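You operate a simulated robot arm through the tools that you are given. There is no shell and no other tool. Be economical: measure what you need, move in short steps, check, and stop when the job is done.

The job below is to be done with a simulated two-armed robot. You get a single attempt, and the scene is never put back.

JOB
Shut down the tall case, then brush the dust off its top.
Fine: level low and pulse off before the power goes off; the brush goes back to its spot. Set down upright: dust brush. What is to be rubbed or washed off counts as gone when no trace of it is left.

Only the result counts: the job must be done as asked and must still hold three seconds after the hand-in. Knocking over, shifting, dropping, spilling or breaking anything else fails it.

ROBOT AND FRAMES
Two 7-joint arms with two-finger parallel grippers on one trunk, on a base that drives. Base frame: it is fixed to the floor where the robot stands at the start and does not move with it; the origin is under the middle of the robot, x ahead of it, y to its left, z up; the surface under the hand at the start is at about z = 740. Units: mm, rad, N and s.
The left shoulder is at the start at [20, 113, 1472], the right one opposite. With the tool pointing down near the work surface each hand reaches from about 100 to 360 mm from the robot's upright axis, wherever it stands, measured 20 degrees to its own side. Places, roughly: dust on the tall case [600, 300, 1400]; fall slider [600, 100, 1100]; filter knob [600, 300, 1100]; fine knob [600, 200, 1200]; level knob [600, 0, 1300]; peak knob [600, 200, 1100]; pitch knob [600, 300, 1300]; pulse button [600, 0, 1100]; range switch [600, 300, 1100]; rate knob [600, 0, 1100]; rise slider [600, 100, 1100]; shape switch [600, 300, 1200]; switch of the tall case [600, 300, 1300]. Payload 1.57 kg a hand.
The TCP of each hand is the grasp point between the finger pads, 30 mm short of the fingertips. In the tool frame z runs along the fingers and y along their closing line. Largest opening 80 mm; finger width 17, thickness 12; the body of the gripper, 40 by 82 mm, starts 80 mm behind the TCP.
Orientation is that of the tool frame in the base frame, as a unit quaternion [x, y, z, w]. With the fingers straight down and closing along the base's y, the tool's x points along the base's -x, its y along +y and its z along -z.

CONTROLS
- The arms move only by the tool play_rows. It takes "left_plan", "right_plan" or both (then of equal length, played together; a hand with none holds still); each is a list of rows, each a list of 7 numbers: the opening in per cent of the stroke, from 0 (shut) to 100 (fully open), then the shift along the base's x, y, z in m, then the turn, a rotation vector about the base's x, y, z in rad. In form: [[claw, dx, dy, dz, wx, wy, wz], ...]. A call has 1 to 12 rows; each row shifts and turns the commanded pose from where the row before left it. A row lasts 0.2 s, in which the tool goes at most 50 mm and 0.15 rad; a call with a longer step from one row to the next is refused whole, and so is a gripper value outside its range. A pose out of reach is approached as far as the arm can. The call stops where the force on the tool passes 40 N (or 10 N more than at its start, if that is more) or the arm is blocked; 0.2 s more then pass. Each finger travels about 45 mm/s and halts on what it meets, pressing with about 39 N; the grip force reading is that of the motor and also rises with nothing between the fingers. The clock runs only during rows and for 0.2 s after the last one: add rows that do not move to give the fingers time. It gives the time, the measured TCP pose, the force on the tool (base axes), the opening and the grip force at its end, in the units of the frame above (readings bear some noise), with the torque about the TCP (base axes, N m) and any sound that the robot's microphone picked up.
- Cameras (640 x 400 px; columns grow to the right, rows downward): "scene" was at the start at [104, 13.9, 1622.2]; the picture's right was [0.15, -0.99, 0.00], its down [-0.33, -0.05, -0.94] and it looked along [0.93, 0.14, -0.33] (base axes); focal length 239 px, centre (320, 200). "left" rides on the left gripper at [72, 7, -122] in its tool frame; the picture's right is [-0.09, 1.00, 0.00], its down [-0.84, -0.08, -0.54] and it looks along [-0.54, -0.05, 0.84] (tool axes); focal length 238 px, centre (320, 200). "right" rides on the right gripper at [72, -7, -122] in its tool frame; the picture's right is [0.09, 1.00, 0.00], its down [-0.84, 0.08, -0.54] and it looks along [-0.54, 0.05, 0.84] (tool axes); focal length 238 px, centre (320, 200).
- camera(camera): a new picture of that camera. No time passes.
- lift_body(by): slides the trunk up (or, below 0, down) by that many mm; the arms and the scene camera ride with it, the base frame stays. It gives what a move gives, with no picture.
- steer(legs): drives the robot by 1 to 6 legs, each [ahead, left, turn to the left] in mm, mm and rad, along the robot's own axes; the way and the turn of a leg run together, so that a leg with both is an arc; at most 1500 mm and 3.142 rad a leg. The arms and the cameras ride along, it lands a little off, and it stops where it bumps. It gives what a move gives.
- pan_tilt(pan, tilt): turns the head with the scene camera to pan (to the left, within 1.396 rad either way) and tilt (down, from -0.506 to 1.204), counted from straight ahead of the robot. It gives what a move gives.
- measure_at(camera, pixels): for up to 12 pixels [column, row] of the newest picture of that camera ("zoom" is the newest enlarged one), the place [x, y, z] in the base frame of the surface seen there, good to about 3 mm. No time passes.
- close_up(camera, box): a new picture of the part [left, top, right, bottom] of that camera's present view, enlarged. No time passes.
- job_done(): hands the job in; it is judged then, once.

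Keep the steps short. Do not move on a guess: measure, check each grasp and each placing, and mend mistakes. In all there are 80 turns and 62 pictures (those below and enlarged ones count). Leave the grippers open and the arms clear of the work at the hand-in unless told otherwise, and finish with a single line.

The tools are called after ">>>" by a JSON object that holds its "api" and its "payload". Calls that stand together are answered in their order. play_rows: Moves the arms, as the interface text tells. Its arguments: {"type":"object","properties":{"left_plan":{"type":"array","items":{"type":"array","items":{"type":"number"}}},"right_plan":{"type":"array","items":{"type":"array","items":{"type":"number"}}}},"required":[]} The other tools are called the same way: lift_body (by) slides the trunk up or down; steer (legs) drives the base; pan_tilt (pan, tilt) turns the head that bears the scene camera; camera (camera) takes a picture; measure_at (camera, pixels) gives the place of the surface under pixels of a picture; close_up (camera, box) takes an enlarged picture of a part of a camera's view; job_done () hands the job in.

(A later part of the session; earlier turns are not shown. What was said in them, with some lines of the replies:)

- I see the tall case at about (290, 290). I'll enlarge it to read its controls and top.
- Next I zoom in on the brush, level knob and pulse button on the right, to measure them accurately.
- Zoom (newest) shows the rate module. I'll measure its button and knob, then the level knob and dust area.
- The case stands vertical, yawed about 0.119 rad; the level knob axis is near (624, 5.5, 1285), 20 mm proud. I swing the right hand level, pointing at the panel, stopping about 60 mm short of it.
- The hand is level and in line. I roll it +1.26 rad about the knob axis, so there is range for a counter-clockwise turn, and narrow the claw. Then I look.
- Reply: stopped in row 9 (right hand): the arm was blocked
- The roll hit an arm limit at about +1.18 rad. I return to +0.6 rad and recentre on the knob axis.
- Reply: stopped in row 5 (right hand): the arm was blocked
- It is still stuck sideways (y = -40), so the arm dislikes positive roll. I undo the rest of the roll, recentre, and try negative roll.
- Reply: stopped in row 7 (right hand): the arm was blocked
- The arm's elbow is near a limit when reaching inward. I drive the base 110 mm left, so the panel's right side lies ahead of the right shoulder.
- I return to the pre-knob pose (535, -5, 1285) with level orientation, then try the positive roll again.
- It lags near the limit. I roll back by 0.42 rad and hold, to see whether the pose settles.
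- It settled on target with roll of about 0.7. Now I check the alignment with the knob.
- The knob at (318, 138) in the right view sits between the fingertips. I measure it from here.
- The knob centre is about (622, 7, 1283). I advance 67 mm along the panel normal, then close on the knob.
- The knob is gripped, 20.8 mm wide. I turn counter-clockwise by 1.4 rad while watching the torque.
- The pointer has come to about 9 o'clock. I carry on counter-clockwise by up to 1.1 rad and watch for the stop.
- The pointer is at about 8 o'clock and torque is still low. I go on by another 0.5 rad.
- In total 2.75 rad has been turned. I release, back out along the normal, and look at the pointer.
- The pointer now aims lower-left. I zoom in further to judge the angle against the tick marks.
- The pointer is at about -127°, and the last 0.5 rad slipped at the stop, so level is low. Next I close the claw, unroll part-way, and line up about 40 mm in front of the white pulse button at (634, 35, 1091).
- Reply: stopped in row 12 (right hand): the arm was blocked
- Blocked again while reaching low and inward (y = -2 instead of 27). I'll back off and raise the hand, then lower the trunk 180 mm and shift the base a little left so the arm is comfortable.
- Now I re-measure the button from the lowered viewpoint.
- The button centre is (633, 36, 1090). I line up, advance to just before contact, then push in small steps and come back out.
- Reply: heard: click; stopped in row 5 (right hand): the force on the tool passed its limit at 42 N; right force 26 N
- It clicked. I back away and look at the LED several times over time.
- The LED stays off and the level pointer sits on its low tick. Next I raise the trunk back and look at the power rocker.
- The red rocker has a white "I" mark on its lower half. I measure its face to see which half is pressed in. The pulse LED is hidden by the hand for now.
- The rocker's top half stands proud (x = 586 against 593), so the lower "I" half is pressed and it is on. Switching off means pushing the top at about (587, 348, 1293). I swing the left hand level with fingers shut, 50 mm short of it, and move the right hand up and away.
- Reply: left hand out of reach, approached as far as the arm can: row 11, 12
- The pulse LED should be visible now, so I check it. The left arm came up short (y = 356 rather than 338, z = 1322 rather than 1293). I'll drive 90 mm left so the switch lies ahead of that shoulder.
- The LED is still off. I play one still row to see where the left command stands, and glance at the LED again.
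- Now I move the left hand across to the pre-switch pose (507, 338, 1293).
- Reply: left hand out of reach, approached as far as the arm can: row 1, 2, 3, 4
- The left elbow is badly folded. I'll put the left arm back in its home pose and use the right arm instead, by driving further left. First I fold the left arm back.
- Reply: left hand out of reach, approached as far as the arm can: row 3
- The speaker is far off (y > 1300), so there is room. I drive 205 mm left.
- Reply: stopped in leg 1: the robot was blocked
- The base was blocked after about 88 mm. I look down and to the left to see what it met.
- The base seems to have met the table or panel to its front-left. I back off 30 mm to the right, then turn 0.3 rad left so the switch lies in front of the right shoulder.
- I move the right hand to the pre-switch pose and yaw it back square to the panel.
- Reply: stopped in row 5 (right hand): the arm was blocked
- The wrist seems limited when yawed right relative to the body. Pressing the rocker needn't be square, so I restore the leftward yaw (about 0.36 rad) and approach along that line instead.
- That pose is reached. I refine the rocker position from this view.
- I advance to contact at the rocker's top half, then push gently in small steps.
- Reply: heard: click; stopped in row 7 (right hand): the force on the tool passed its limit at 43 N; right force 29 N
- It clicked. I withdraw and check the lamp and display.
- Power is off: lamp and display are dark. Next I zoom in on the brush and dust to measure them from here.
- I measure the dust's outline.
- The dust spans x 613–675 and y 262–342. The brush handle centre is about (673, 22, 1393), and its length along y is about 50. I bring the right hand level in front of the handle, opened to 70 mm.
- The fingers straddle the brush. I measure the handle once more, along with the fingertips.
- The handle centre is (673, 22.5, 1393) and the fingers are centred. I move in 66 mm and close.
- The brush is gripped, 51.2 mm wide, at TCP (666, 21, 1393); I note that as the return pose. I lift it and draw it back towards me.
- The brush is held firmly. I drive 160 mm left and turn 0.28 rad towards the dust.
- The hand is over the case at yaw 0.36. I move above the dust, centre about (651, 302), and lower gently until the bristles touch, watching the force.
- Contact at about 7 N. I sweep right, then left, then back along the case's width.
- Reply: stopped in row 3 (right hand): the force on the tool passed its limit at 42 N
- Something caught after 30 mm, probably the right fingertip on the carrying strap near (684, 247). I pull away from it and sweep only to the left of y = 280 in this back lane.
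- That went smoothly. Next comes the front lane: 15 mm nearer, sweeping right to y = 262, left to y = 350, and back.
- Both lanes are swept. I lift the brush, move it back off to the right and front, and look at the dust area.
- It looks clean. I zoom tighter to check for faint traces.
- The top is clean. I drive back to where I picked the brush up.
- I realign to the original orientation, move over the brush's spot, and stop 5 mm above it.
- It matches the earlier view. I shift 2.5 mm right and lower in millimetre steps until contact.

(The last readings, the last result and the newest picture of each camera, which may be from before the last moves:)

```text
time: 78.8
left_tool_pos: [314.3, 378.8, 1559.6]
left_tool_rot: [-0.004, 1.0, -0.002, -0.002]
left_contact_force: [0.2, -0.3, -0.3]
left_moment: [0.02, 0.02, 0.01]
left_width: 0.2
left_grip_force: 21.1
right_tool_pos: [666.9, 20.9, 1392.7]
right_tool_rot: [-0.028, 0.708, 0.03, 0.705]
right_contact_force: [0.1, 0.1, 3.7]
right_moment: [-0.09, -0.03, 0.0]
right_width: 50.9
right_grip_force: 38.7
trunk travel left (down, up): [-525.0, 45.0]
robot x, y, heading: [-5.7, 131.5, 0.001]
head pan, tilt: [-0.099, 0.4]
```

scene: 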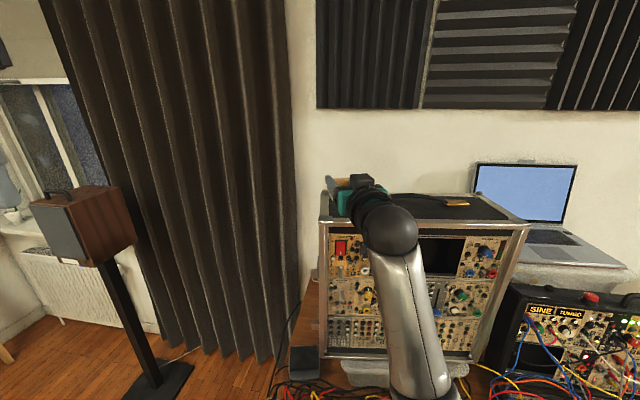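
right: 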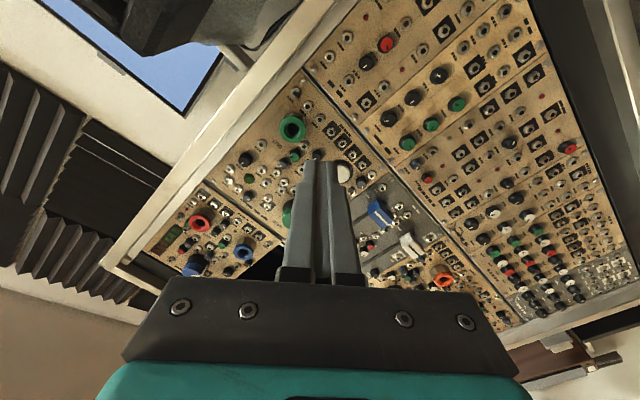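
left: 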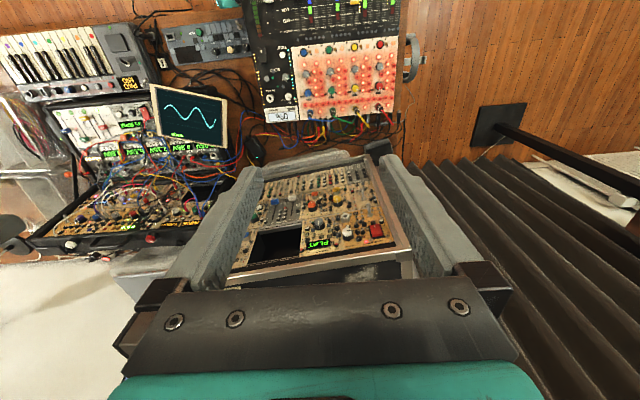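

Light contact at 3.7 N means the brush stands on the top. I open the fingers to 70 mm, then back straight out.

>>> {"api": "play_rows", "payload": {"right_plan": [[88, 0, 0, 0, 0, 0, 0], [88, 0, 0, 0, 0, 0, 0], [88, 0, 0, 0, 0, 0, 0], [88, -0.02, -0.001, 0, 0, 0, 0], [88, -0.04, -0.002, 0, 0, 0, 0], [88, -0.04, -0.003, 0, 0, 0, 0], [88, -0.04, -0.02, 0, 0, 0, 0], [88, -0.04, -0.03, 0, 0, 0, 0], [88, -0.03, -0.03, 0, 0, 0, 0]]}}

>>> {"api": "close_up", "payload": {"camera": "scene", "box": [300, 150, 396, 210]}}

>>> {"api": "measure_at", "payload": {"camera": "zoom", "pixels": [[187, 295], [300, 285], [245, 270], [245, 290], [245, 310], [245, 340], [245, 365]]}}

```text
time: 80.8
left_tool_pos: [314.0, 377.9, 1558.6]
left_tool_rot: [-0.002, 1.0, -0.002, -0.002]
left_contact_force: [-1.0, -0.2, -0.4]
left_moment: [-0.01, -0.03, 0.0]
left_width: 0.1
left_grip_force: 21.6
right_tool_pos: [453.8, -71.6, 1393.5]
right_tool_rot: [-0.028, 0.709, 0.03, 0.704]
right_contact_force: [-0.1, 0.1, 0.3]
right_moment: [-0.01, -0.01, 0.0]
right_width: 70.5
right_grip_force: 0.1
trunk travel left (down, up): [-525.0, 45.0]
robot x, y, heading: [-3.8, 134.7, 0.0]
head pan, tilt: [-0.099, 0.4]
```

```text
6.67 times, centred on (348, 180) of scene
```

zoom: 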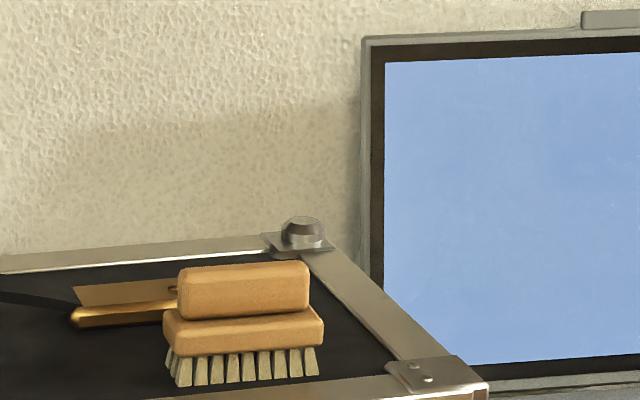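

```text
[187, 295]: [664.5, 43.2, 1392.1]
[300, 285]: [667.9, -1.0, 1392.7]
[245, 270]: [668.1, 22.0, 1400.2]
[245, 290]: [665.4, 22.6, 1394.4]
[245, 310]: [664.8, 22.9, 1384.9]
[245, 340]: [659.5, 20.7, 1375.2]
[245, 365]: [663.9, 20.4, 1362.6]
```

The brush stands upright at its spot, within a couple of mm. I open both hands, raise the right arm clear, and take a final look at the panel.

>>> {"api": "play_rows", "payload": {"left_plan": [[100, 0, 0, 0, 0, 0, 0], [100, 0, 0, 0, 0, 0, 0], [100, 0, 0, 0, 0, 0, 0], [100, 0, 0, 0, 0, 0, 0], [100, 0, 0, 0, 0, 0, 0]], "right_plan": [[100, -0.02, -0.03, 0.01, 0, 0, 0], [100, -0.02, -0.03, 0.01, 0, 0, 0], [100, 0, 0, 0, 0, 0, 0], [100, 0, 0, 0, 0, 0, 0], [100, 0, 0, 0, 0, 0, 0]]}}

>>> {"api": "close_up", "payload": {"camera": "scene", "box": [180, 170, 404, 310]}}

```text
time: 82.0
left_tool_pos: [314.3, 379.6, 1559.0]
left_tool_rot: [-0.002, 1.0, -0.003, -0.002]
left_contact_force: [0.4, 1.0, 0.5]
left_moment: [0.01, 0.0, 0.01]
left_width: 80.1
left_grip_force: 0.0
right_tool_pos: [422.3, -132.2, 1410.4]
right_tool_rot: [-0.028, 0.709, 0.029, 0.704]
right_contact_force: [-0.5, -0.1, 0.0]
right_moment: [-0.04, 0.01, 0.03]
right_width: 79.6
right_grip_force: 0.0
right hand out of reach, approached as far as the arm can: row 2
trunk travel left (down, up): [-525.0, 45.0]
robot x, y, heading: [0.3, 133.5, -0.002]
head pan, tilt: [-0.099, 0.4]
```

```text
2.86 times, centred on (292, 240) of scene
```

zoom: 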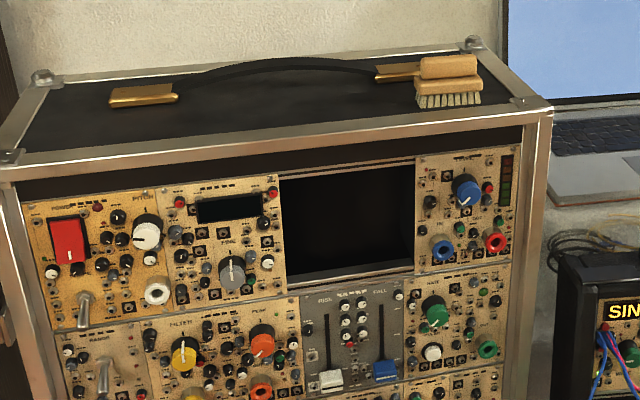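

The lamp and display are dark, level is low, the top is clean, the brush is back upright, and both hands are open and clear. I hand in.

>>> {"api": "job_done", "payload": {}}

```text
The job is handed in.
```

The tall case is off (level low and pulse off first), its top is brushed clean, and the brush is back upright in its spot; one brush stroke was stopped by a bump at about 42 N, probably the carry strap, and the base was blocked once while driving left, with nothing seen out of place on the case afterwards.
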